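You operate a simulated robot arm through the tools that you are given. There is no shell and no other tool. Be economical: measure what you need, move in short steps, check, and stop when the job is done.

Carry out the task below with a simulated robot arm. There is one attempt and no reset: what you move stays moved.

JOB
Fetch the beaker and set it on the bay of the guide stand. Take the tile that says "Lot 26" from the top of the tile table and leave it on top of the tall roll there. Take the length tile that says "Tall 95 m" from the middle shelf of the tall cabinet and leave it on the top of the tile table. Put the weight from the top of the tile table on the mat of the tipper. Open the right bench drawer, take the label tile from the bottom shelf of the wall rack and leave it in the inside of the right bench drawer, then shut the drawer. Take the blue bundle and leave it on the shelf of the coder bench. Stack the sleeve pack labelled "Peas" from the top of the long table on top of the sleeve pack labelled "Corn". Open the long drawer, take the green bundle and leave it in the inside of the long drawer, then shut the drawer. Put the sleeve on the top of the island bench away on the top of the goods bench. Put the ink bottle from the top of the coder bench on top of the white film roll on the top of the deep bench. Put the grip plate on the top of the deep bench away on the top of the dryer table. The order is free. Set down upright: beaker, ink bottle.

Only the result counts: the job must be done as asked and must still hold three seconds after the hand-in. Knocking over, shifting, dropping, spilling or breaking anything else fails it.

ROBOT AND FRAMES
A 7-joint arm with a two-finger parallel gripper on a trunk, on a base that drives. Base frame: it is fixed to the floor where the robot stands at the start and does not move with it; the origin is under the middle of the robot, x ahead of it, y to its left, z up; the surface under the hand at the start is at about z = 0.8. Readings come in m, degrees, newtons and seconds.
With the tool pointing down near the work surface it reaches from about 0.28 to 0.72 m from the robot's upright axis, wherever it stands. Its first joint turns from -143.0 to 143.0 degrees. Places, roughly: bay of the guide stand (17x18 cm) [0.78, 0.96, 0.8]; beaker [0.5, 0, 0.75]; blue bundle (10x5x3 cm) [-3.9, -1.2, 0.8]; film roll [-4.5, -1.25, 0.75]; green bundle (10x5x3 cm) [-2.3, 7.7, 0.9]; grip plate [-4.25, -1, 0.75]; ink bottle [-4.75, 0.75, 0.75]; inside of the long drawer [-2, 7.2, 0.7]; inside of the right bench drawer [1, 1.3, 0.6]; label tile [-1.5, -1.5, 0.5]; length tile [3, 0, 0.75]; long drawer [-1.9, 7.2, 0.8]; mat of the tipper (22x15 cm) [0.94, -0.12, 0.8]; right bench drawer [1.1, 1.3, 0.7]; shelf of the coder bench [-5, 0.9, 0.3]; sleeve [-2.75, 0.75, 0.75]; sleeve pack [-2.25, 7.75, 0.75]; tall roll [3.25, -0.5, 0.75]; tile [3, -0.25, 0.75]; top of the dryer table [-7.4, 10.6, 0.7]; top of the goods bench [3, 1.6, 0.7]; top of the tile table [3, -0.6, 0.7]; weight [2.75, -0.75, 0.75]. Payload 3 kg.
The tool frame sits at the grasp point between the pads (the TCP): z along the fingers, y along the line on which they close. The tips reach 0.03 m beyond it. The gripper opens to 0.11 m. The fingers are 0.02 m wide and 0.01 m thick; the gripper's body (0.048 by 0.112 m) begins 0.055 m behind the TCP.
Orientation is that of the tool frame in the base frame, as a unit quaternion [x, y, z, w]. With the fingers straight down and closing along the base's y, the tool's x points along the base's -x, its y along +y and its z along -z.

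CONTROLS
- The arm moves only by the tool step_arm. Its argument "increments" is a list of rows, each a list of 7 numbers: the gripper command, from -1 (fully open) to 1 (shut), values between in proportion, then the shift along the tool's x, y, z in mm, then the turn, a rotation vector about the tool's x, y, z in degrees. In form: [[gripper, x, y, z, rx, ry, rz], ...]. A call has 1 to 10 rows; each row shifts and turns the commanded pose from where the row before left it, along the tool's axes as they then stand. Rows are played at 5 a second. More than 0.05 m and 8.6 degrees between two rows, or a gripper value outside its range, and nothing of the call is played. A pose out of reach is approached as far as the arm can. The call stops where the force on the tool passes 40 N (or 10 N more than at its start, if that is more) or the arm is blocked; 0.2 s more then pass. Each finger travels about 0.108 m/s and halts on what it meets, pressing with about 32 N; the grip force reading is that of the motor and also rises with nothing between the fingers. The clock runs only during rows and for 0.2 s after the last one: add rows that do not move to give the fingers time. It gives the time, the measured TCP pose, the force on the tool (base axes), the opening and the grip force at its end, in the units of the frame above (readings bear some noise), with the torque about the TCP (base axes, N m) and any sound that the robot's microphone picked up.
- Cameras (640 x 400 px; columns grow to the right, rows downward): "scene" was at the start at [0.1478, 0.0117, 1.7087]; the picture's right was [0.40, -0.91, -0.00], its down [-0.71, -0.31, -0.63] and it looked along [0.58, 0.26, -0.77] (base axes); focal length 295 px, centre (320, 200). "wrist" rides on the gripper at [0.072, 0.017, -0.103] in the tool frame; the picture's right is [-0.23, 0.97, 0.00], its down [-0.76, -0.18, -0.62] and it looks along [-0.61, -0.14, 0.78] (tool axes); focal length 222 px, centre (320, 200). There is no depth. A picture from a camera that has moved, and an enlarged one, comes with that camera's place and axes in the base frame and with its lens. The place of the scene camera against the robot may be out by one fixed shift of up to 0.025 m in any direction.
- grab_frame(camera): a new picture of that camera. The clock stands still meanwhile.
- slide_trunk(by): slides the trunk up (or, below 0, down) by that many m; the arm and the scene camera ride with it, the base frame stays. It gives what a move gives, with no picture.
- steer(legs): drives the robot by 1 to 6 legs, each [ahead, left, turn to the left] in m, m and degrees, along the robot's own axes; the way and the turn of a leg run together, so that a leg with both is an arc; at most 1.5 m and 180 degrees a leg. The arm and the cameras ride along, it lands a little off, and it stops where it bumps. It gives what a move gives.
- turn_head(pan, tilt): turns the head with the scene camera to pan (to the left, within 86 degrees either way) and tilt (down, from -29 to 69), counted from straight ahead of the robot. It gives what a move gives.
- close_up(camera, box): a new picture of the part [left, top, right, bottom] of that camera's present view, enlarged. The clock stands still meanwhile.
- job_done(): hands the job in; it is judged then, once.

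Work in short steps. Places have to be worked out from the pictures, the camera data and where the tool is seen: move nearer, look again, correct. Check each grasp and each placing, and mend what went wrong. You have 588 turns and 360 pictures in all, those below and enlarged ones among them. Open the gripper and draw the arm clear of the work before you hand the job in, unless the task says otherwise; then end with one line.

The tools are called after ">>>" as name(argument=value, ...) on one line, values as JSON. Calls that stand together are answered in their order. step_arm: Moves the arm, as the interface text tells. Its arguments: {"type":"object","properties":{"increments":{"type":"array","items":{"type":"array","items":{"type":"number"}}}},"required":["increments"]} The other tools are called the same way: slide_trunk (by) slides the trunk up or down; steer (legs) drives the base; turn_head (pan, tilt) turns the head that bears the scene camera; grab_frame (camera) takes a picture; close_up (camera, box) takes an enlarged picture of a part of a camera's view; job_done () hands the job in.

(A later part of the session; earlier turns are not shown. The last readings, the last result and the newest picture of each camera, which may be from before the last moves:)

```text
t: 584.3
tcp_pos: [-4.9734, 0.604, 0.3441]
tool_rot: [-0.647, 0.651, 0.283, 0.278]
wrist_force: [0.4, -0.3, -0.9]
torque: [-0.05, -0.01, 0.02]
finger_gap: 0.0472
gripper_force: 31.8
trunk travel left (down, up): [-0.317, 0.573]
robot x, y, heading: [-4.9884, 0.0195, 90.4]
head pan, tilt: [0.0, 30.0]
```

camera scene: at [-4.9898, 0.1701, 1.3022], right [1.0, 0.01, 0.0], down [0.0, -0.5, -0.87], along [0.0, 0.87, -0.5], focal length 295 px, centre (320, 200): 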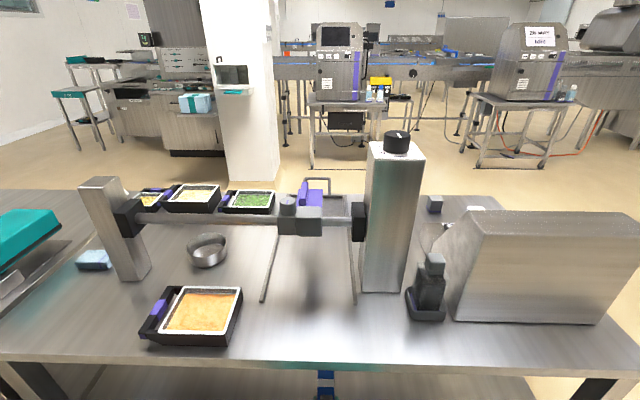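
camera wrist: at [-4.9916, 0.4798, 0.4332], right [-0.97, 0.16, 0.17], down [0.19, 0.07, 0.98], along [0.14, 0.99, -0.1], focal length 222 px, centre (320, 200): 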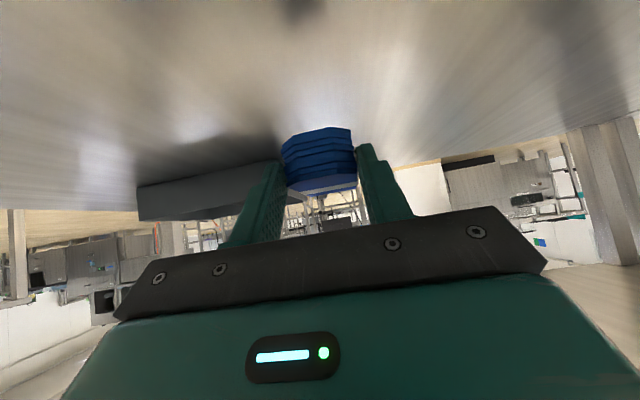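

>>> slide_trunk(by=-0.006)

>>> grab_frame(camera="wrist")

```text
t: 584.9
tcp_pos: [-4.9735, 0.605, 0.3382]
tool_rot: [-0.647, 0.651, 0.283, 0.277]
wrist_force: [-0.3, 0.6, -1.9]
torque: [-0.03, -0.04, -0.01]
finger_gap: 0.047
gripper_force: 31.5
trunk travel left (down, up): [-0.311, 0.579]
robot x, y, heading: [-4.9856, 0.0188, 90.4]
head pan, tilt: [0.0, 30.0]
```

```text
187 pictures are left
camera wrist: at [-4.9916, 0.4798, 0.3561], right [-0.97, 0.16, 0.17], down [0.19, 0.07, 0.98], along [0.14, 0.99, -0.1], focal length 222 px, centre (320, 200)
```

wrist: 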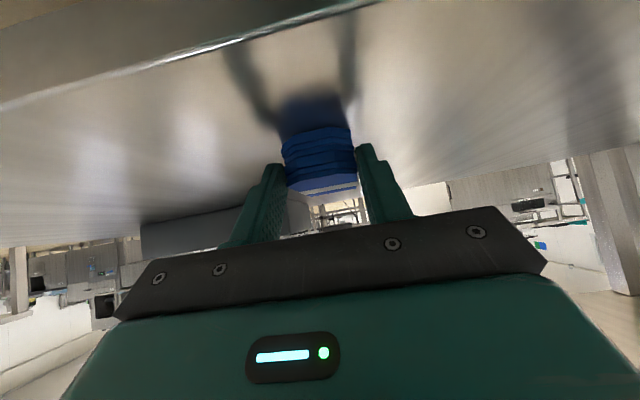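

Almost touching. Continue in 5 mm steps.

>>> slide_trunk(by=-0.005)

>>> slide_trunk(by=-0.004)

```text
t: 585.4
tcp_pos: [-4.9742, 0.6047, 0.3371]
tool_rot: [-0.646, 0.65, 0.286, 0.28]
wrist_force: [2.1, -1.1, 23.5]
torque: [0.04, -0.17, -0.01]
finger_gap: 0.0473
gripper_force: 32.2
trunk travel left (down, up): [-0.306, 0.584]
robot x, y, heading: [-4.9874, 0.0184, 90.4]
head pan, tilt: [0.0, 30.0]
```

```text
t: 586.0
tcp_pos: [-4.9738, 0.6049, 0.3326]
tool_rot: [-0.646, 0.649, 0.286, 0.281]
wrist_force: [4.0, -1.8, 39.2]
torque: [0.53, -0.49, -0.13]
finger_gap: 0.0472
gripper_force: 31.5
trunk travel left (down, up): [-0.302, 0.588]
robot x, y, heading: [-4.9875, 0.022, 90.3]
head pan, tilt: [0.0, 30.0]
```

Contact. Release and withdraw along the tool axis, then raise.

>>> step_arm(increments=[[0.4, -2, 0, -2, 0, 0, 0], [-0.4, 0, 0, 0, 0, 0, 0], [-0.4, 0, 0, 0, 0, 0, 0], [-0.4, 0, 0, -20, 0, 0, 0], [-0.4, 0, 0, -40, 0, 0, 0], [-0.4, 0, 0, 0, 0, 0, 0]])

>>> grab_frame(camera="wrist")

```text
t: 587.4
tcp_pos: [-4.9736, 0.5591, 0.3711]
tool_rot: [-0.648, 0.651, 0.283, 0.278]
wrist_force: [0.0, -0.2, -1.0]
torque: [-0.03, 0.01, 0.02]
finger_gap: 0.0768
gripper_force: 0.0
trunk travel left (down, up): [-0.302, 0.588]
robot x, y, heading: [-4.9855, 0.0204, 90.4]
head pan, tilt: [0.0, 30.0]
```

```text
186 pictures are left
camera wrist: at [-4.9913, 0.4343, 0.3907], right [-0.97, 0.16, 0.17], down [0.19, 0.07, 0.98], along [0.14, 0.99, -0.1], focal length 222 px, centre (320, 200)
```

wrist: 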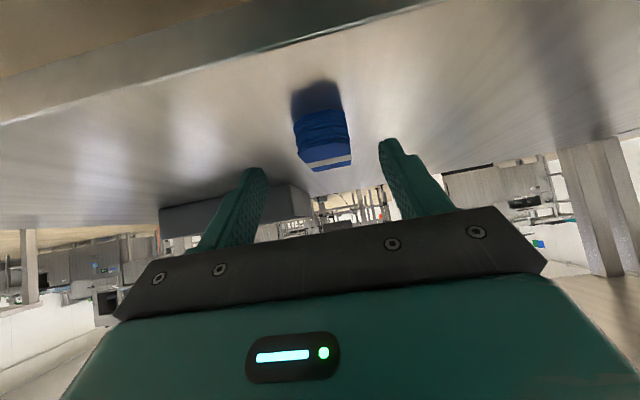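

Blue bundle lies on the coder bench shelf. I back off, raise the trunk and inspect the ink bottle.

>>> steer(legs=[[-0.35, 0, 0]])

>>> slide_trunk(by=0.4)

>>> turn_head(pan=-15, tilt=38)

>>> close_up(camera="scene", box=[220, 130, 420, 290])

```text
t: 589.6
tcp_pos: [-4.9682, 0.2141, 0.3721]
tool_rot: [-0.644, 0.655, 0.281, 0.279]
wrist_force: [-0.9, 1.1, 0.9]
torque: [0.02, -0.01, -0.01]
finger_gap: 0.0769
gripper_force: 0.1
trunk travel left (down, up): [-0.302, 0.588]
robot x, y, heading: [-4.9894, -0.3263, 89.7]
head pan, tilt: [0.0, 30.0]
```

```text
t: 593.4
tcp_pos: [-4.9683, 0.2152, 0.7726]
tool_rot: [-0.643, 0.655, 0.282, 0.28]
wrist_force: [0.9, -0.5, 0.1]
torque: [0.02, 0.02, 0.0]
finger_gap: 0.0771
gripper_force: 0.1
trunk travel left (down, up): [-0.702, 0.188]
robot x, y, heading: [-4.9892, -0.3304, 89.7]
head pan, tilt: [0.0, 30.0]
```

```text
t: 594.2
tcp_pos: [-4.9681, 0.2154, 0.7723]
tool_rot: [-0.643, 0.655, 0.281, 0.28]
wrist_force: [-0.8, -0.3, 0.6]
torque: [0.0, -0.02, 0.02]
finger_gap: 0.0769
gripper_force: 0.0
trunk travel left (down, up): [-0.702, 0.188]
robot x, y, heading: [-4.9875, -0.322, 89.8]
head pan, tilt: [-15.0, 38.0]
```

```text
2.50 times, centred on (320, 210) of scene
camera zoom: at [-4.9656, -0.1813, 1.6038], right [0.96, -0.26, 0.0], down [-0.16, -0.59, -0.79], along [0.21, 0.76, -0.62], focal length 737 px, centre (320, 175)
```

zoom: 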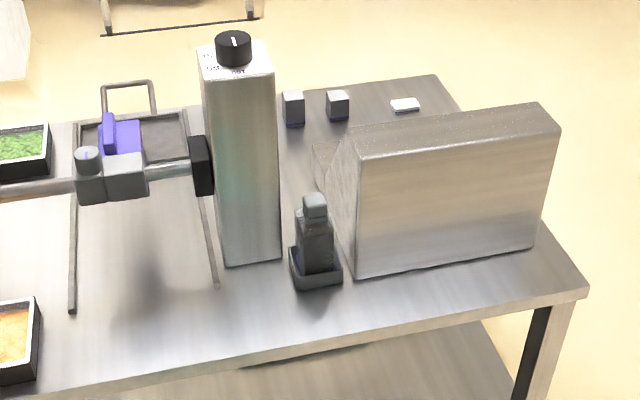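

The ink bottle (dark, square) stands at ≈(−4.75, 0.59) in a small tray, between tower and machine. The tilted tool suits it. I line up in front of it.

>>> slide_trunk(by=0.12)

>>> steer(legs=[[0, -0.22, 0], [0.2, 0, 0]])

>>> grab_frame(camera="wrist")

>>> grab_frame(camera="scene")

```text
t: 595.7
tcp_pos: [-4.9675, 0.2143, 0.8937]
tool_rot: [-0.643, 0.655, 0.282, 0.28]
wrist_force: [0.0, 0.4, 0.0]
torque: [-0.02, 0.0, 0.02]
finger_gap: 0.0768
gripper_force: 0.1
trunk travel left (down, up): [-0.822, 0.068]
robot x, y, heading: [-4.9841, -0.3259, 89.9]
head pan, tilt: [-15.0, 38.0]
```

```text
t: 598.6
tcp_pos: [-4.7426, 0.4167, 0.8918]
tool_rot: [-0.642, 0.656, 0.281, 0.28]
wrist_force: [-0.4, 0.3, 0.2]
torque: [0.01, 0.0, -0.02]
finger_gap: 0.0769
gripper_force: 0.0
trunk travel left (down, up): [-0.822, 0.068]
robot x, y, heading: [-4.7658, -0.1245, 89.5]
head pan, tilt: [-15.0, 38.0]
```

```text
184 pictures are left
camera wrist: at [-4.7625, 0.2922, 0.9103], right [-0.97, 0.17, 0.17], down [0.19, 0.07, 0.98], along [0.16, 0.98, -0.1], focal length 222 px, centre (320, 200)
```

wrist: 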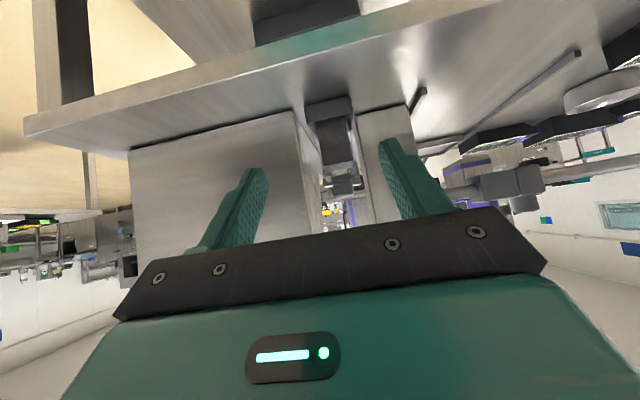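

```text
183 pictures are left
camera scene: at [-4.7427, 0.0213, 1.7236], right [0.96, -0.27, 0.0], down [-0.17, -0.59, -0.79], along [0.21, 0.76, -0.62], focal length 295 px, centre (320, 200)
```

scene: 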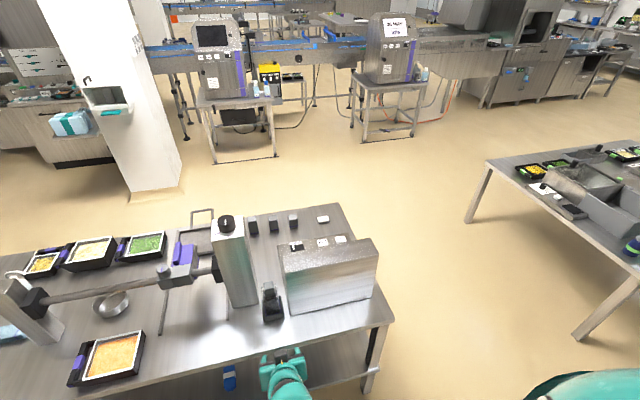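

I zoom on the bottle in both views.

>>> close_up(camera="wrist", box=[270, 70, 420, 220])

>>> close_up(camera="scene", box=[220, 250, 320, 350])

```text
2.67 times, centred on (345, 145) of wrist
camera zoom: at [-4.7625, 0.2922, 0.9103], right [-0.97, 0.17, 0.17], down [0.19, 0.07, 0.98], along [0.16, 0.98, -0.1], focal length 592 px, centre (253, 347)
```

zoom: 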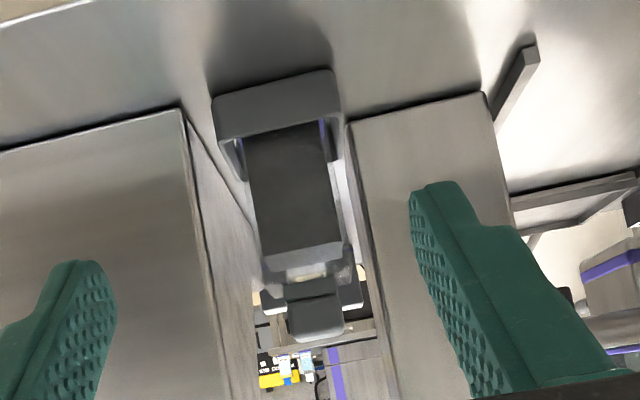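

```text
4.00 times, centred on (270, 300) of scene
camera zoom: at [-4.7427, 0.0213, 1.7236], right [0.96, -0.27, 0.0], down [-0.17, -0.59, -0.79], along [0.21, 0.76, -0.62], focal length 1180 px, centre (520, -200)
```

zoom: 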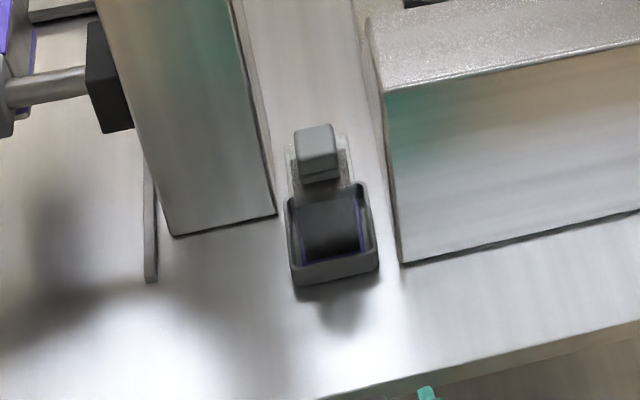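

Bottle body ≈0.044 wide at x≈−4.749, from z≈0.76 to 0.84, tray rim ≈0.78. I move to a pre-grasp along the tool axis with a 60 mm opening.

>>> step_arm(increments=[[-0.1, -20, 3, 32, 0, 0, 0], [-0.1, -20, 3, 32, 0, 0, 0], [-0.1, -18, 0, 32, 0, 0, 0], [-0.1, 0, 0, 0, 0, 0, 0]])

>>> grab_frame(camera="wrist")

>>> close_up(camera="scene", box=[220, 250, 320, 350])

```text
t: 599.6
tcp_pos: [-4.7453, 0.5232, 0.8691]
tool_rot: [-0.642, 0.656, 0.281, 0.281]
wrist_force: [-0.1, 0.0, -0.1]
torque: [0.04, -0.02, 0.02]
finger_gap: 0.0604
gripper_force: 0.1
trunk travel left (down, up): [-0.822, 0.068]
robot x, y, heading: [-4.7644, -0.1242, 89.4]
head pan, tilt: [-15.0, 38.0]
```

```text
180 pictures are left
camera wrist: at [-4.7654, 0.3985, 0.8876], right [-0.97, 0.17, 0.17], down [0.19, 0.06, 0.98], along [0.16, 0.98, -0.09], focal length 222 px, centre (320, 200)
```

wrist: 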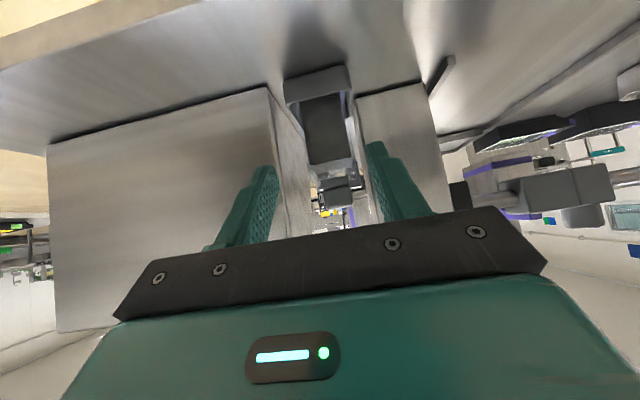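

```text
4.00 times, centred on (270, 300) of scene
camera zoom: at [-4.7427, 0.0187, 1.7239], right [0.96, -0.27, 0.0], down [-0.17, -0.59, -0.79], along [0.21, 0.76, -0.62], focal length 1180 px, centre (520, -200)
```

zoom: 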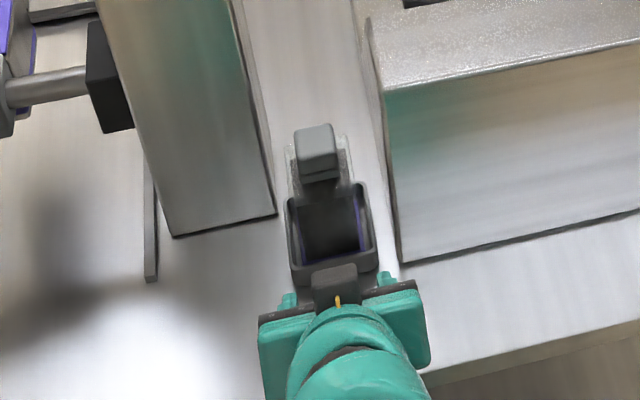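

Lined up. Advance along the tool axis in two steps.

>>> step_arm(increments=[[-0.1, 0, 4, 20, 0, 0, 0], [-0.1, 0, 0, 20, 0, 0, 0], [-0.1, 0, 0, 0, 0, 0, 0]])

>>> grab_frame(camera="wrist")

```text
t: 600.4
tcp_pos: [-4.7494, 0.5532, 0.8423]
tool_rot: [-0.643, 0.656, 0.281, 0.279]
wrist_force: [0.2, -0.1, -0.1]
torque: [0.01, 0.01, 0.01]
finger_gap: 0.0604
gripper_force: 0.0
trunk travel left (down, up): [-0.822, 0.068]
robot x, y, heading: [-4.7701, -0.1236, 89.3]
head pan, tilt: [-15.0, 38.0]
```

```text
178 pictures are left
camera wrist: at [-4.7678, 0.4291, 0.8603], right [-0.97, 0.17, 0.17], down [0.19, 0.06, 0.98], along [0.16, 0.98, -0.09], focal length 222 px, centre (320, 200)
```

wrist: 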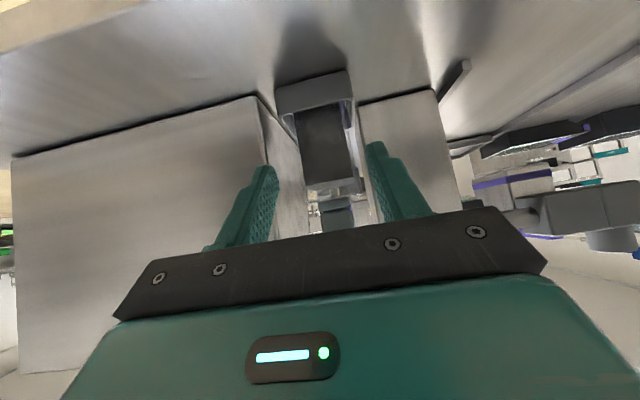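

Continue 30 mm along the axis.

>>> step_arm(increments=[[-0.1, -3, 0, 15, 0, 0, 0], [-0.1, -3, 0, 15, 0, 0, 0], [-0.1, 0, 0, 0, 0, 0, 0]])

>>> close_up(camera="wrist", box=[220, 60, 420, 220])

```text
t: 601.2
tcp_pos: [-4.7499, 0.5777, 0.8269]
tool_rot: [-0.642, 0.656, 0.282, 0.28]
wrist_force: [-0.5, -0.2, 0.2]
torque: [0.0, 0.01, 0.01]
finger_gap: 0.0604
gripper_force: 0.1
trunk travel left (down, up): [-0.822, 0.068]
robot x, y, heading: [-4.7644, -0.1283, 89.3]
head pan, tilt: [-15.0, 38.0]
```

```text
2.50 times, centred on (320, 140) of wrist
camera zoom: at [-4.77, 0.4547, 0.8446], right [-0.97, 0.17, 0.17], down [0.19, 0.06, 0.98], along [0.16, 0.98, -0.09], focal length 555 px, centre (320, 350)
```

zoom: 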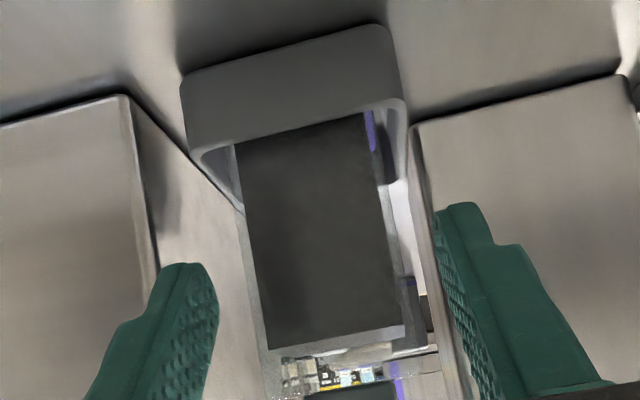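

Fingers flank the body at mid-height; front face is at tip depth. I advance 22 mm horizontally and close.

>>> step_arm(increments=[[-0.1, -7.5, 0, 8, 0, 0, 0], [-0.1, -7.5, 0, 8, 0, 0, 0], [-0.1, 0, 0, 0, 0, 0, 0], [0.5, 0, 0, 0, 0, 0, 0], [1, 0, 0, 0, 0, 0, 0], [1, 0, 0, 0, 0, 0, 0]])

>>> close_up(camera="wrist", box=[220, 60, 420, 220])

```text
t: 602.6
tcp_pos: [-4.7498, 0.6003, 0.8252]
tool_rot: [-0.642, 0.656, 0.281, 0.28]
wrist_force: [-0.8, 0.3, -0.2]
torque: [-0.03, 0.03, 0.04]
finger_gap: 0.0002
gripper_force: 32.1
trunk travel left (down, up): [-0.822, 0.068]
robot x, y, heading: [-4.7644, -0.123, 89.7]
head pan, tilt: [-15.0, 38.0]
```

```text
2.50 times, centred on (320, 140) of wrist
camera zoom: at [-4.7691, 0.4768, 0.8442], right [-0.97, 0.17, 0.17], down [0.19, 0.06, 0.98], along [0.16, 0.98, -0.1], focal length 555 px, centre (320, 350)
```

zoom: 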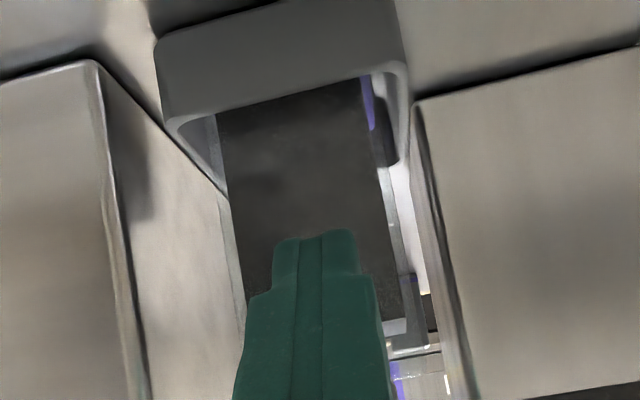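

The bottle is larger and farther than judged (front face y≈0.66, ≈58 mm wide, x≈−4.741). Nothing was touched. I open to ~74 mm, re-centre and look.

>>> step_arm(increments=[[1, -13, -8, 0, 0, 0, 0], [-0.35, -13, 0, 0, 0, 0, 0], [-0.35, 0, 0, 0, 0, 0, 0], [-0.35, 0, 0, 0, 0, 0, 0]])

>>> close_up(camera="wrist", box=[220, 60, 420, 220])

```text
t: 603.6
tcp_pos: [-4.74, 0.6197, 0.8441]
tool_rot: [-0.642, 0.656, 0.281, 0.28]
wrist_force: [0.6, -0.2, -0.6]
torque: [-0.02, 0.01, 0.02]
finger_gap: 0.074
gripper_force: 0.0
trunk travel left (down, up): [-0.822, 0.068]
robot x, y, heading: [-4.7646, -0.1254, 89.6]
head pan, tilt: [-15.0, 38.0]
```

```text
2.50 times, centred on (320, 140) of wrist
camera zoom: at [-4.7599, 0.496, 0.8633], right [-0.97, 0.17, 0.17], down [0.19, 0.06, 0.98], along [0.16, 0.98, -0.09], focal length 555 px, centre (320, 350)
```

zoom: 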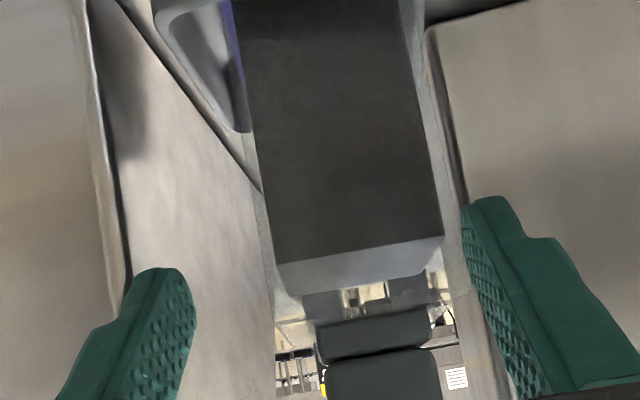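

Shift 5 mm to the right in view and advance 40 mm along the axis.

>>> step_arm(increments=[[-0.35, 0, 5, 20, 0, 0, 0], [-0.35, 0, 0, 20, 0, 0, 0], [-0.35, 0, 0, 0, 0, 0, 0]])

>>> close_up(camera="wrist", box=[220, 60, 420, 220])

```text
t: 604.0
tcp_pos: [-4.7434, 0.6357, 0.8238]
tool_rot: [-0.643, 0.658, 0.276, 0.278]
wrist_force: [0.3, 1.3, -1.1]
torque: [-0.01, -0.02, -0.01]
finger_gap: 0.0742
gripper_force: 0.1
trunk travel left (down, up): [-0.822, 0.068]
robot x, y, heading: [-4.7686, -0.1251, 89.1]
head pan, tilt: [-15.0, 38.0]
stopped in row 2: the force on the tool passed its limit at 66 N (the readings are from after the stop); the commanded pose is now the measured one
```

```text
2.50 times, centred on (320, 140) of wrist
camera zoom: at [-4.763, 0.512, 0.8443], right [-0.97, 0.18, 0.17], down [0.19, 0.07, 0.98], along [0.16, 0.98, -0.11], focal length 555 px, centre (320, 350)
```

zoom: 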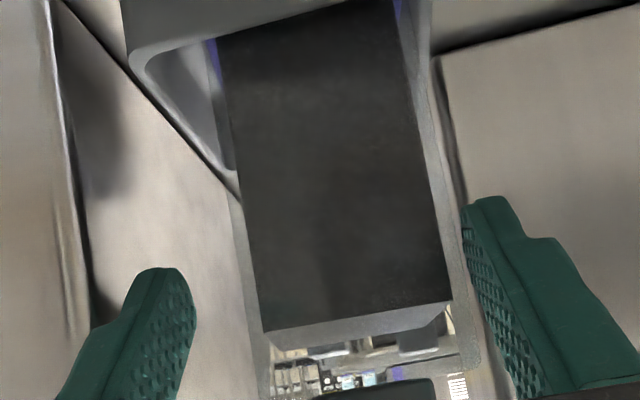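

A contact stopped the move. I check from the scene camera what touches.

>>> close_up(camera="scene", box=[200, 220, 400, 360])

>>> grab_frame(camera="wrist")

```text
2.86 times, centred on (300, 290) of scene
camera zoom: at [-4.7426, 0.0291, 1.7223], right [0.96, -0.27, 0.0], down [-0.17, -0.6, -0.78], along [0.21, 0.75, -0.62], focal length 843 px, centre (377, -57)
```

zoom: 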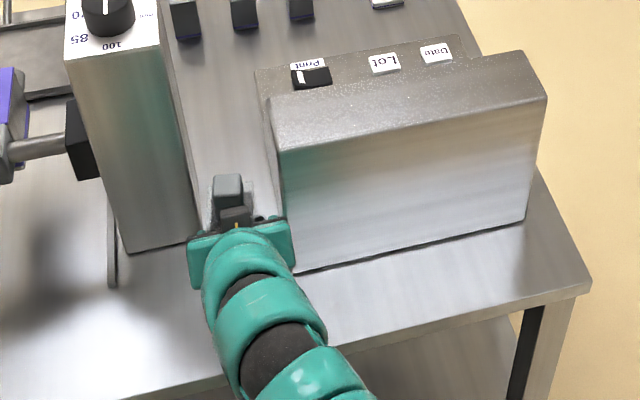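

```text
172 pictures are left
camera wrist: at [-4.763, 0.512, 0.8443], right [-0.97, 0.18, 0.17], down [0.19, 0.07, 0.98], along [0.16, 0.98, -0.11], focal length 222 px, centre (320, 200)
```

wrist: 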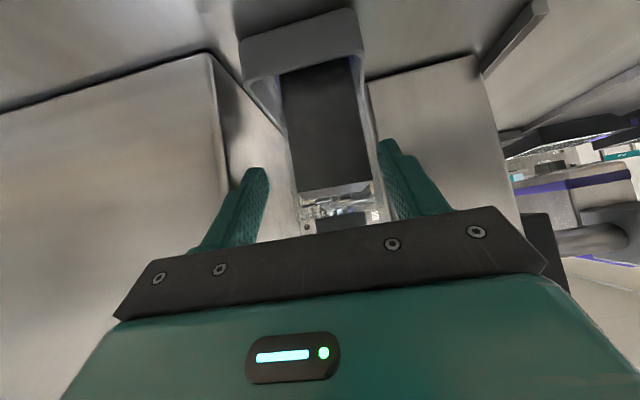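

The gripper body is too wide to enter between tower and machine. I'll use a level tool with the camera rolled to the top, so only fingertips enter. I back off first.

>>> step_arm(increments=[[-0.35, 0, 0, -30, 0, 0, 0], [-0.35, 0, 0, -40, 0, 0, 0], [-0.35, 0, 0, -30, 0, 0, 0]])

>>> steer(legs=[[-0.25, 0, 0]])

>>> close_up(camera="scene", box=[180, 150, 400, 300])

>>> step_arm(increments=[[-0.35, 0, 0, 8, 0, -8.5, 0], [-0.35, 0, 0, 8, 0, -8.5, 0], [-0.35, 0, 0, 8, 0, -8.5, 0], [-0.35, 0, 0, 8, 0, -8.5, 0], [-0.35, 0, 0, 8, 0, -8.5, 0], [-0.35, 0, 0, 0, 0, 0, 0]])

```text
t: 604.8
tcp_pos: [-4.7408, 0.5581, 0.8993]
tool_rot: [-0.643, 0.657, 0.279, 0.279]
wrist_force: [-0.5, 0.1, 0.1]
torque: [-0.02, 0.03, 0.02]
finger_gap: 0.0743
gripper_force: 0.0
trunk travel left (down, up): [-0.822, 0.068]
robot x, y, heading: [-4.7623, -0.1225, 89.2]
head pan, tilt: [-15.0, 38.0]
```

```text
t: 606.8
tcp_pos: [-4.7435, 0.3058, 0.8985]
tool_rot: [-0.642, 0.658, 0.278, 0.279]
wrist_force: [-0.8, 0.9, -0.2]
torque: [-0.01, 0.02, -0.03]
finger_gap: 0.0741
gripper_force: 0.1
trunk travel left (down, up): [-0.822, 0.068]
robot x, y, heading: [-4.7702, -0.3758, 89.1]
head pan, tilt: [-15.0, 38.0]
stopped in leg 1: the robot was blocked; the commanded pose is now the measured one
```

```text
2.67 times, centred on (290, 225) of scene
camera zoom: at [-4.7464, -0.2324, 1.7236], right [0.96, -0.27, 0.0], down [-0.17, -0.59, -0.79], along [0.22, 0.76, -0.62], focal length 786 px, centre (400, 133)
```

zoom: 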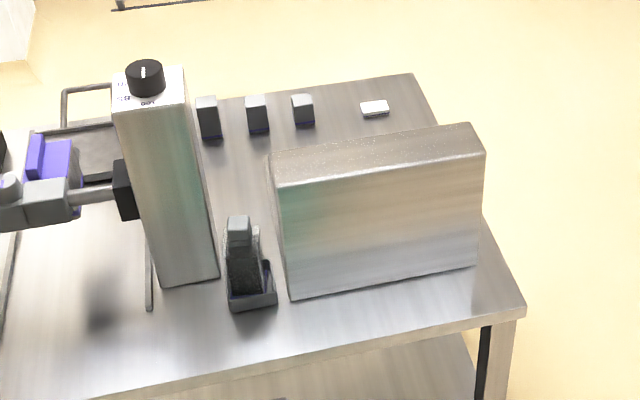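

```text
t: 608.2
tcp_pos: [-4.743, 0.3386, 0.882]
tool_rot: [-0.497, 0.511, 0.492, 0.499]
wrist_force: [0.4, -0.1, 0.7]
torque: [0.0, 0.01, 0.02]
finger_gap: 0.0744
gripper_force: 0.1
trunk travel left (down, up): [-0.822, 0.068]
robot x, y, heading: [-4.7675, -0.3758, 89.1]
head pan, tilt: [-15.0, 38.0]
```

The base just touched the deep bench behind; I move 6 cm forward, then roll the hand 180° so the camera is on top.

>>> steer(legs=[[0.06, 0, 0.5]])

>>> step_arm(increments=[[-0.35, 0, 0, 0, 0, 0, 8.5], [-0.35, 0, 0, 0, 0, 0, 8.5], [-0.35, 0, 0, 0, 0, 0, 8.5], [-0.35, 0, 0, 0, 0, 0, 8.5], [-0.35, 0, 0, 0, 0, 0, 8.5], [-0.35, 0, 0, 0, 0, 0, 8.5], [-0.35, 0, 0, 0, 0, 0, 8.5], [-0.35, 0, 0, 0, 0, 0, 8.5], [-0.35, 0, 0, 0, 0, 0, 8.5], [-0.35, 0, 0, 0, 0, 0, 8.5]])

>>> step_arm(increments=[[-0.35, 0, 0, 0, 0, 0, 8.5], [-0.35, 0, 0, 0, 0, 0, 8.5], [-0.35, 0, 0, 0, 0, 0, 8.5], [-0.35, 0, 0, 0, 0, 0, 8.5], [-0.35, 0, 0, 0, 0, 0, 8.5], [-0.35, 0, 0, 0, 0, 0, 8.5], [-0.35, 0, 0, 0, 0, 0, 8.5], [-0.35, 0, 0, 0, 0, 0, 8.5], [-0.35, 0, 0, 0, 0, 0, 8.5], [-0.35, 0, 0, 0, 0, 0, 8.5]])

>>> grab_frame(camera="wrist")

```text
t: 609.2
tcp_pos: [-4.7493, 0.3994, 0.8793]
tool_rot: [-0.499, 0.51, 0.493, 0.497]
wrist_force: [-0.5, 0.5, 0.4]
torque: [0.04, -0.03, -0.02]
finger_gap: 0.0743
gripper_force: 0.1
trunk travel left (down, up): [-0.822, 0.068]
robot x, y, heading: [-4.766, -0.3178, 90.0]
head pan, tilt: [-15.0, 38.0]
```

```text
t: 611.4
tcp_pos: [-4.7513, 0.4413, 1.0056]
tool_rot: [-0.023, 0.714, 0.7, 0.032]
wrist_force: [0.4, 0.1, 0.0]
torque: [-0.02, -0.02, -0.01]
finger_gap: 0.0743
gripper_force: 0.1
out of reach, approached as far as the arm can: row 5, 6, 7, 8, 9, 10
trunk travel left (down, up): [-0.822, 0.068]
robot x, y, heading: [-4.7672, -0.3194, 89.4]
head pan, tilt: [-15.0, 38.0]
```

```text
t: 613.6
tcp_pos: [-4.7844, 0.468, 1.2026]
tool_rot: [0.464, 0.542, 0.537, -0.45]
wrist_force: [-0.5, 0.0, -0.4]
torque: [0.03, -0.01, 0.01]
finger_gap: 0.0742
gripper_force: 0.0
out of reach, approached as far as the arm can: row 1, 2, 3, 4, 5, 6, 7, 8, 9, 10
trunk travel left (down, up): [-0.822, 0.068]
robot x, y, heading: [-4.769, -0.3157, 89.5]
head pan, tilt: [-15.0, 38.0]
```

```text
170 pictures are left
camera wrist: at [-4.7807, 0.3663, 1.2786], right [1.0, -0.01, -0.06], down [-0.06, -0.64, -0.77], along [-0.03, 0.77, -0.64], focal length 222 px, centre (320, 200)
```

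wrist: 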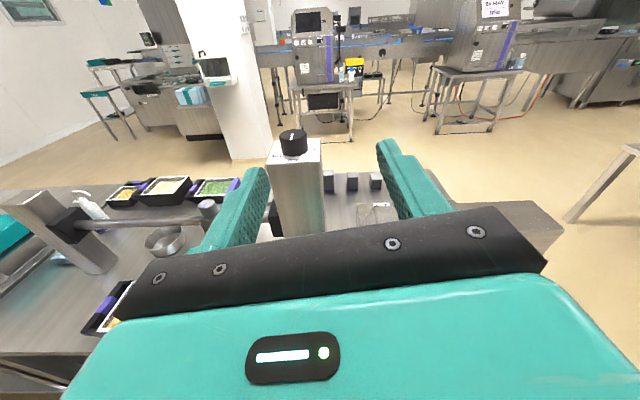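

Flipped: camera on top, tool level. I finish the roll, lower the trunk 0.4 m and look.

>>> step_arm(increments=[[-0.35, 0, 0, 0, 0, 0, 4.7], [-0.35, 0, 0, 0, 0, 0, 4.7], [-0.35, 0, 0, 0, 0, 0, 0]])

>>> slide_trunk(by=-0.36)

>>> grab_frame(camera="wrist")

```text
t: 614.4
tcp_pos: [-4.791, 0.4685, 1.2162]
tool_rot: [0.436, 0.518, 0.539, -0.502]
wrist_force: [0.2, 0.0, 0.8]
torque: [-0.07, 0.01, 0.02]
finger_gap: 0.0743
gripper_force: 0.1
out of reach, approached as far as the arm can: row 1, 2
trunk travel left (down, up): [-0.822, 0.068]
robot x, y, heading: [-4.7675, -0.3156, 89.3]
head pan, tilt: [-15.0, 38.0]
```

```text
t: 617.9
tcp_pos: [-4.7921, 0.4683, 0.8575]
tool_rot: [0.435, 0.518, 0.538, -0.502]
wrist_force: [0.2, -0.5, -0.6]
torque: [0.01, 0.0, 0.02]
finger_gap: 0.074
gripper_force: 0.1
trunk travel left (down, up): [-0.462, 0.428]
robot x, y, heading: [-4.7709, -0.3176, 89.4]
head pan, tilt: [-15.0, 38.0]
```

```text
169 pictures are left
camera wrist: at [-4.7785, 0.3601, 0.9221], right [0.99, 0.06, -0.11], down [-0.06, -0.56, -0.83], along [-0.11, 0.83, -0.55], focal length 222 px, centre (320, 200)
```

wrist: 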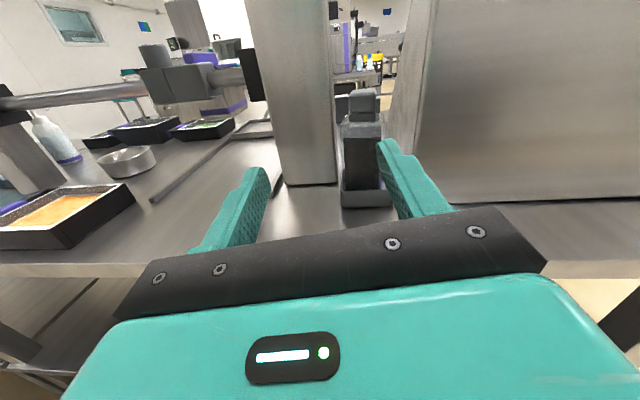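

Clear view: bottle ≈(−4.748, face 0.67). I trim the orientation, shift and lower, and come to a pre-grasp.

>>> step_arm(increments=[[-0.35, 0, 20, 0, -1.5, -2.5, 3.5], [-0.35, 0, 20, 0, -1.5, -2.4, 3.4], [-0.35, -15, 0, 0, 0, 0, 0], [-0.35, 0, 0, 0, 0, 0, 0]])

>>> slide_trunk(by=-0.05)

>>> steer(legs=[[0.1, 0, 0.5]])

>>> grab_frame(camera="wrist")

```text
t: 618.9
tcp_pos: [-4.7531, 0.4708, 0.8442]
tool_rot: [0.501, 0.498, 0.501, -0.5]
wrist_force: [0.2, -0.6, -0.8]
torque: [-0.03, 0.02, -0.02]
finger_gap: 0.0742
gripper_force: 0.0
trunk travel left (down, up): [-0.462, 0.428]
robot x, y, heading: [-4.7679, -0.3177, 89.7]
head pan, tilt: [-15.0, 38.0]
```

```text
t: 619.8
tcp_pos: [-4.7531, 0.4694, 0.795]
tool_rot: [0.501, 0.498, 0.502, -0.499]
wrist_force: [0.2, 0.3, 0.1]
torque: [-0.03, 0.03, 0.0]
finger_gap: 0.0742
gripper_force: 0.0
trunk travel left (down, up): [-0.412, 0.478]
robot x, y, heading: [-4.7673, -0.3123, 89.7]
head pan, tilt: [-15.0, 38.0]
```

```text
t: 621.0
tcp_pos: [-4.7607, 0.5729, 0.7945]
tool_rot: [-0.499, -0.501, -0.499, 0.501]
wrist_force: [-0.7, -0.2, 0.3]
torque: [-0.01, 0.0, -0.01]
finger_gap: 0.0742
gripper_force: 0.0
trunk travel left (down, up): [-0.412, 0.478]
robot x, y, heading: [-4.7686, -0.2135, 90.2]
head pan, tilt: [-15.0, 38.0]
```

```text
168 pictures are left
camera wrist: at [-4.7437, 0.4703, 0.8665], right [0.97, 0.0, -0.23], down [-0.18, -0.62, -0.76], along [-0.14, 0.78, -0.61], focal length 222 px, centre (320, 200)
```

wrist: 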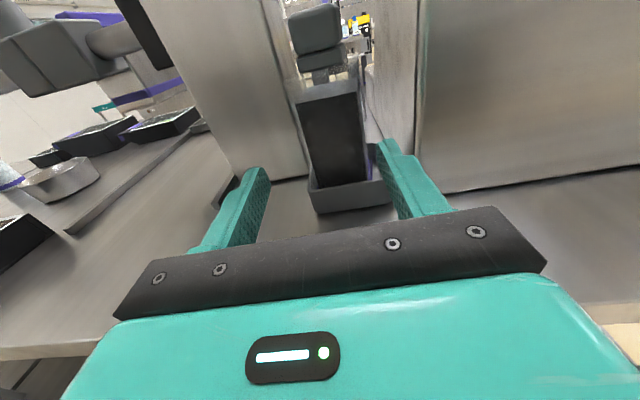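

Level now. I shift to x≈−4.752 and advance 60 mm.

>>> step_arm(increments=[[-0.35, 0, 8, 10, 0, 0, 0], [-0.35, 0, 0, 25, 0, 0, 0], [-0.35, 0, 0, 25, 0, 0, 0], [-0.35, 0, 0, 0, 0, 0, 0]])

>>> grab_frame(camera="wrist")

>>> close_up(camera="scene", box=[200, 150, 400, 300])

```text
t: 622.0
tcp_pos: [-4.7501, 0.6083, 0.7935]
tool_rot: [-0.498, -0.5, -0.498, 0.503]
wrist_force: [0.4, -0.3, -0.3]
torque: [-0.02, 0.02, 0.01]
finger_gap: 0.0742
gripper_force: 0.0
out of reach, approached as far as the arm can: row 3
trunk travel left (down, up): [-0.412, 0.478]
robot x, y, heading: [-4.7637, -0.2139, 90.0]
head pan, tilt: [-15.0, 38.0]
```

```text
167 pictures are left
camera wrist: at [-4.7336, 0.5048, 0.8668], right [0.97, 0.01, -0.23], down [-0.18, -0.62, -0.76], along [-0.15, 0.78, -0.6], focal length 222 px, centre (320, 200)
```

wrist: 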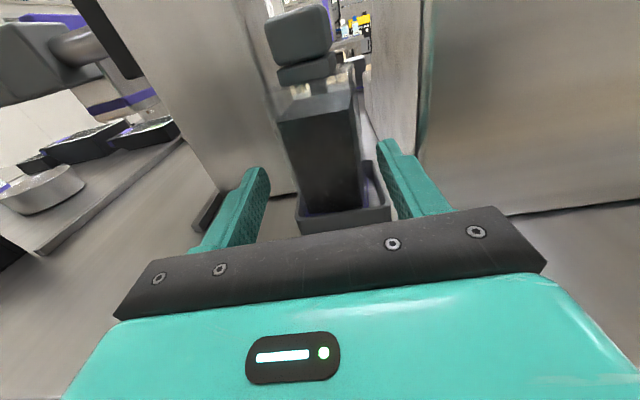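

```text
2.67 times, centred on (300, 225) of scene
camera zoom: at [-4.7488, -0.0705, 1.3138], right [0.97, -0.25, 0.0], down [-0.16, -0.6, -0.79], along [0.2, 0.76, -0.62], focal length 786 px, centre (373, 133)
```

zoom: 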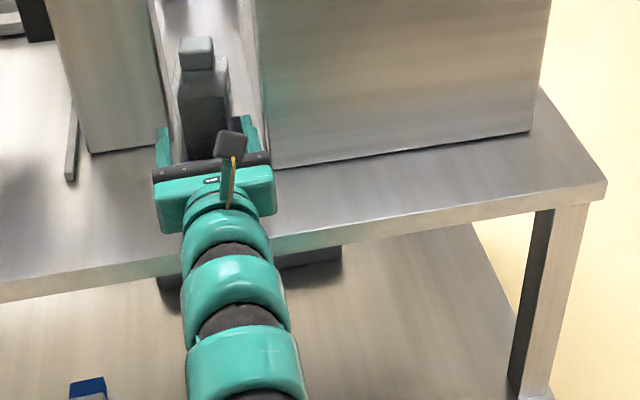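

Arm is at full stretch; bottle sits between the finger lines. I shift 4 mm left and drive ahead 0.05.

>>> step_arm(increments=[[-0.35, 0, -4, 0, 0, 0, 0], [-0.35, 0, 0, 0, 0, 0, 0]])

>>> steer(legs=[[0.045, 0, 0]])

>>> grab_frame(camera="wrist")

```text
t: 622.6
tcp_pos: [-4.7549, 0.6064, 0.7954]
tool_rot: [-0.497, -0.502, -0.497, 0.503]
wrist_force: [-0.2, 0.0, 0.6]
torque: [0.01, 0.01, 0.02]
finger_gap: 0.0745
gripper_force: 0.2
trunk travel left (down, up): [-0.412, 0.478]
robot x, y, heading: [-4.7673, -0.215, 90.1]
head pan, tilt: [-15.0, 38.0]
```

```text
t: 623.5
tcp_pos: [-4.7541, 0.6502, 0.7951]
tool_rot: [-0.498, -0.501, -0.498, 0.503]
wrist_force: [0.8, 0.0, 0.1]
torque: [-0.02, -0.01, 0.02]
finger_gap: 0.0743
gripper_force: 0.1
trunk travel left (down, up): [-0.412, 0.478]
robot x, y, heading: [-4.7671, -0.1715, 90.1]
head pan, tilt: [-15.0, 38.0]
```

```text
165 pictures are left
camera wrist: at [-4.7373, 0.5477, 0.8674], right [0.97, 0.01, -0.23], down [-0.17, -0.62, -0.76], along [-0.15, 0.78, -0.61], focal length 222 px, centre (320, 200)
```

wrist: 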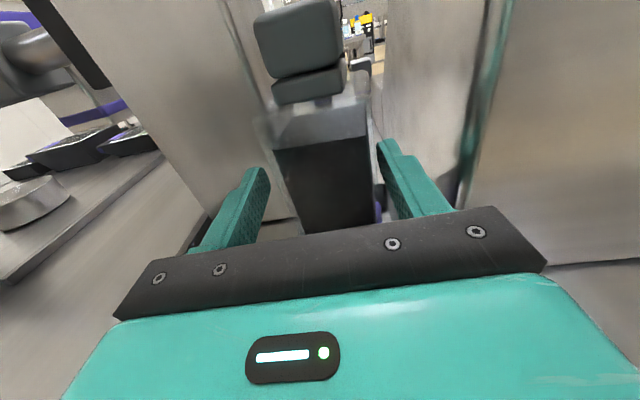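

Tips are about 2 cm past the bottle's front face. Close.

>>> step_arm(increments=[[0, 0, 0, 0, 0, 0, 0], [0.5, 0, 0, 0, 0, 0, 0], [1, 0, 0, 0, 0, 0, 0], [1, 0, 0, 0, 0, 0, 0]])

>>> grab_frame(camera="wrist")

```text
t: 624.5
tcp_pos: [-4.7505, 0.6515, 0.795]
tool_rot: [-0.499, -0.5, -0.499, 0.502]
wrist_force: [19.2, 4.3, 2.2]
torque: [0.22, -0.7, -1.14]
finger_gap: 0.0563
gripper_force: 31.4
trunk travel left (down, up): [-0.412, 0.478]
robot x, y, heading: [-4.7687, -0.1701, 90.0]
head pan, tilt: [-15.0, 38.0]
```

```text
164 pictures are left
camera wrist: at [-4.7341, 0.5479, 0.8676], right [0.97, 0.01, -0.23], down [-0.17, -0.62, -0.76], along [-0.15, 0.78, -0.6], focal length 222 px, centre (320, 200)
```

wrist: 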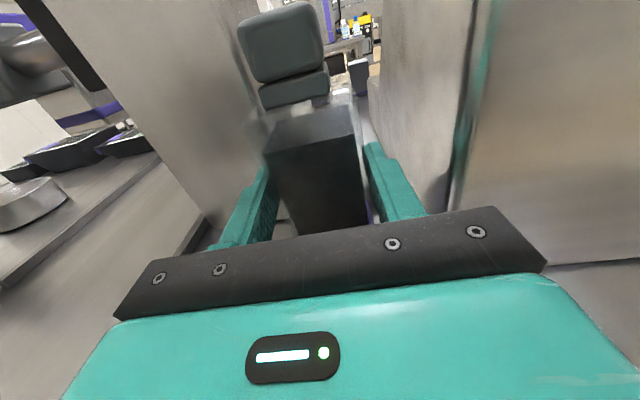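

Gripped (56 mm). I lift 3 cm and check that it comes out alone.

>>> slide_trunk(by=0.04)

>>> grab_frame(camera="wrist")

>>> close_up(camera="scene", box=[200, 130, 380, 280])

```text
t: 625.3
tcp_pos: [-4.7569, 0.6513, 0.8346]
tool_rot: [-0.497, -0.503, -0.495, 0.505]
wrist_force: [1.0, -0.8, -4.1]
torque: [-0.07, 0.0, -0.01]
finger_gap: 0.0558
gripper_force: 31.7
trunk travel left (down, up): [-0.452, 0.438]
robot x, y, heading: [-4.7673, -0.1731, 90.4]
head pan, tilt: [-15.0, 38.0]
```

```text
163 pictures are left
camera wrist: at [-4.7391, 0.5479, 0.907], right [0.97, 0.01, -0.23], down [-0.17, -0.63, -0.76], along [-0.15, 0.78, -0.61], focal length 222 px, centre (320, 200)
```

wrist: 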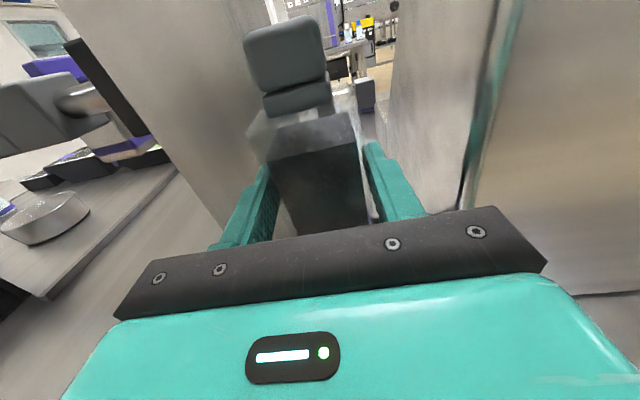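

```text
2.67 times, centred on (290, 205) of scene
camera zoom: at [-4.749, -0.0253, 1.3538], right [0.97, -0.25, 0.0], down [-0.16, -0.6, -0.79], along [0.2, 0.76, -0.62], focal length 786 px, centre (400, 187)
```

zoom: 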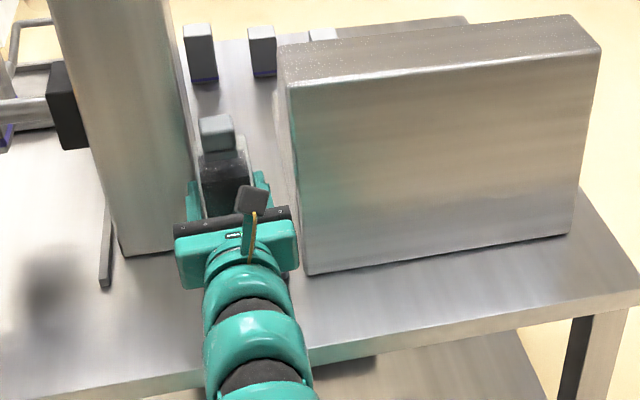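

It comes free. I lift 10 cm more and back out.

>>> slide_trunk(by=0.1)

>>> steer(legs=[[-0.15, 0, 0]])

>>> grab_frame(camera="wrist")

>>> grab_frame(camera="scene")

```text
t: 626.6
tcp_pos: [-4.7544, 0.6501, 0.9343]
tool_rot: [-0.497, -0.502, -0.496, 0.504]
wrist_force: [-0.4, -0.1, -3.8]
torque: [-0.08, -0.02, 0.02]
finger_gap: 0.0557
gripper_force: 32.0
trunk travel left (down, up): [-0.552, 0.338]
robot x, y, heading: [-4.7709, -0.1733, 90.3]
head pan, tilt: [-15.0, 38.0]
```

```text
t: 628.0
tcp_pos: [-4.7552, 0.4994, 0.9355]
tool_rot: [-0.496, -0.503, -0.496, 0.504]
wrist_force: [-1.2, 0.4, -3.0]
torque: [-0.12, 0.02, 0.03]
finger_gap: 0.0556
gripper_force: 32.1
trunk travel left (down, up): [-0.552, 0.338]
robot x, y, heading: [-4.7697, -0.322, 90.5]
head pan, tilt: [-15.0, 38.0]
```

```text
161 pictures are left
camera wrist: at [-4.7376, 0.397, 1.0079], right [0.97, 0.01, -0.23], down [-0.17, -0.62, -0.76], along [-0.15, 0.78, -0.6], focal length 222 px, centre (320, 200)
```

wrist: 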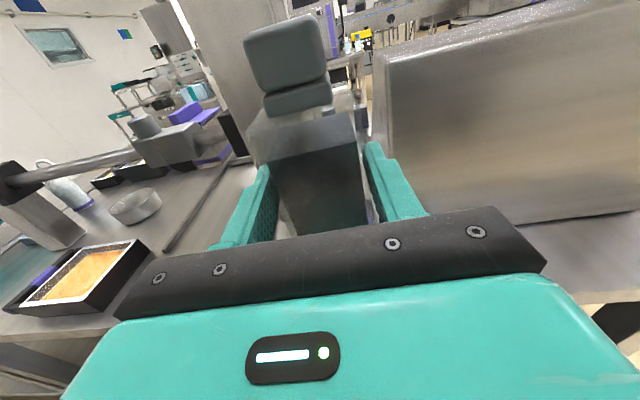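

```text
160 pictures are left
camera scene: at [-4.7484, -0.1769, 1.4539], right [0.97, -0.25, 0.0], down [-0.16, -0.6, -0.79], along [0.2, 0.76, -0.62], focal length 295 px, centre (320, 200)
```

scene: 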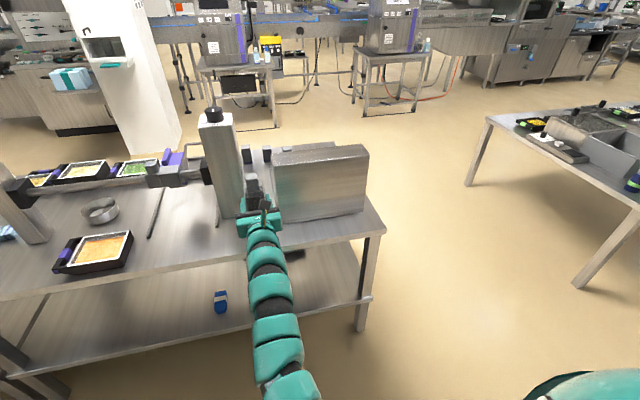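

Bottle held upright. I raise it 0.3 m for clearance, move east, turn around, and come back to face the film roll.

>>> slide_trunk(by=0.3)

>>> steer(legs=[[0.12, -0.9, 0], [0, 0, -180]])

>>> turn_head(pan=-30, tilt=45)

>>> grab_frame(camera="scene")

>>> grab_frame(camera="wrist")

```text
t: 631.0
tcp_pos: [-4.7559, 0.5008, 1.2352]
tool_rot: [-0.497, -0.502, -0.497, 0.504]
wrist_force: [0.5, 0.0, -2.8]
torque: [-0.11, 0.01, 0.02]
finger_gap: 0.0558
gripper_force: 31.9
trunk travel left (down, up): [-0.852, 0.038]
robot x, y, heading: [-4.7656, -0.3226, 90.4]
head pan, tilt: [-15.0, 38.0]
```

```text
t: 643.4
tcp_pos: [-3.9758, -1.0019, 1.234]
tool_rot: [-0.474, 0.524, -0.475, -0.524]
wrist_force: [0.3, 0.5, -3.1]
torque: [0.13, -0.03, 0.01]
finger_gap: 0.0559
gripper_force: 32.2
trunk travel left (down, up): [-0.852, 0.038]
robot x, y, heading: [-3.8727, -0.1854, -96.4]
head pan, tilt: [-15.0, 38.0]
```

```text
t: 644.2
tcp_pos: [-3.9764, -1.0009, 1.2349]
tool_rot: [-0.474, 0.525, -0.475, -0.524]
wrist_force: [-0.2, 0.0, -3.4]
torque: [0.08, -0.05, 0.01]
finger_gap: 0.0557
gripper_force: 32.3
trunk travel left (down, up): [-0.852, 0.038]
robot x, y, heading: [-3.8692, -0.1887, -96.0]
head pan, tilt: [-30.0, 45.0]
```

```text
159 pictures are left
camera scene: at [-3.93, -0.3514, 1.7435], right [-0.81, 0.59, 0.0], down [0.42, 0.57, -0.71], along [-0.42, -0.57, -0.71], focal length 295 px, centre (320, 200)
```

scene: 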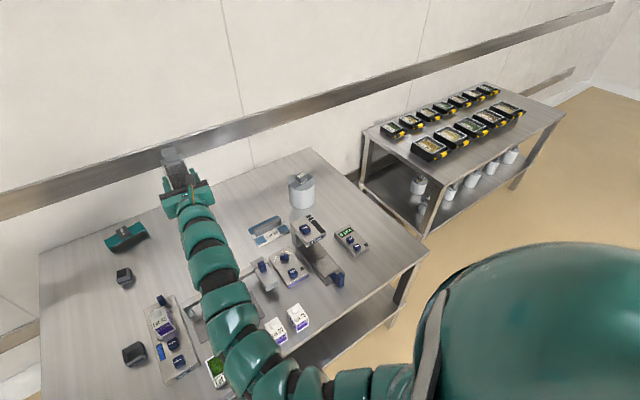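

```text
158 pictures are left
camera wrist: at [-3.9831, -0.8961, 1.3071], right [-0.97, 0.1, -0.23], down [0.24, 0.6, -0.76], along [0.06, -0.79, -0.61], focal length 222 px, centre (320, 200)
```

wrist: 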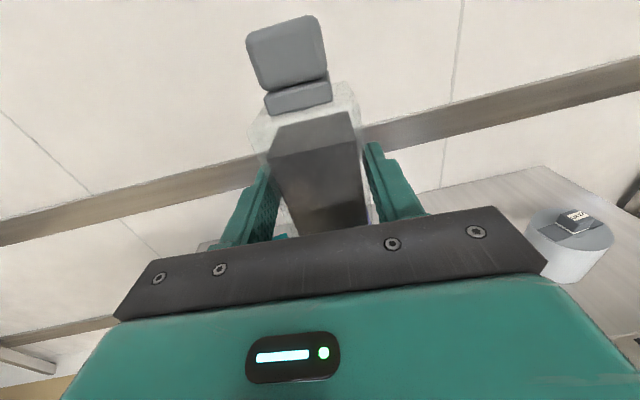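

Film roll centre ≈(−4.457, −1.185). I zoom on its top.

>>> close_up(camera="scene", box=[260, 150, 340, 220])

>>> close_up(camera="wrist", box=[500, 170, 640, 290])

```text
5.71 times, centred on (300, 185) of scene
camera zoom: at [-3.93, -0.3514, 1.7435], right [-0.81, 0.59, 0.0], down [0.42, 0.57, -0.71], along [-0.42, -0.57, -0.71], focal length 1685 px, centre (434, 286)
```

zoom: 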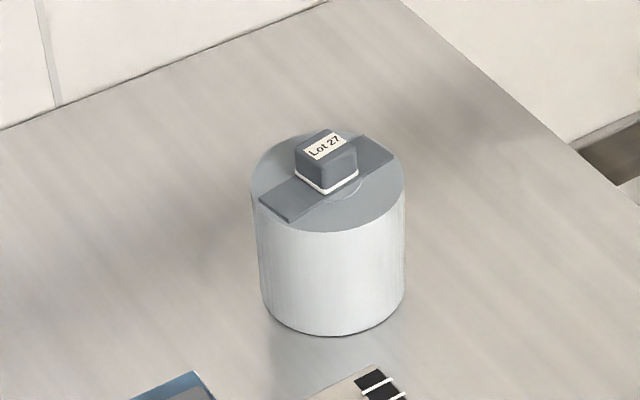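

```text
3.33 times, centred on (570, 230) of wrist
camera zoom: at [-3.9831, -0.8961, 1.3071], right [-0.97, 0.1, -0.23], down [0.24, 0.6, -0.76], along [0.06, -0.79, -0.61], focal length 740 px, centre (-513, 100)
```

zoom: 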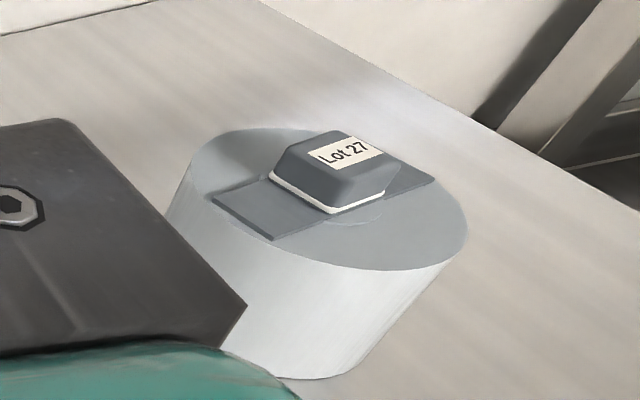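

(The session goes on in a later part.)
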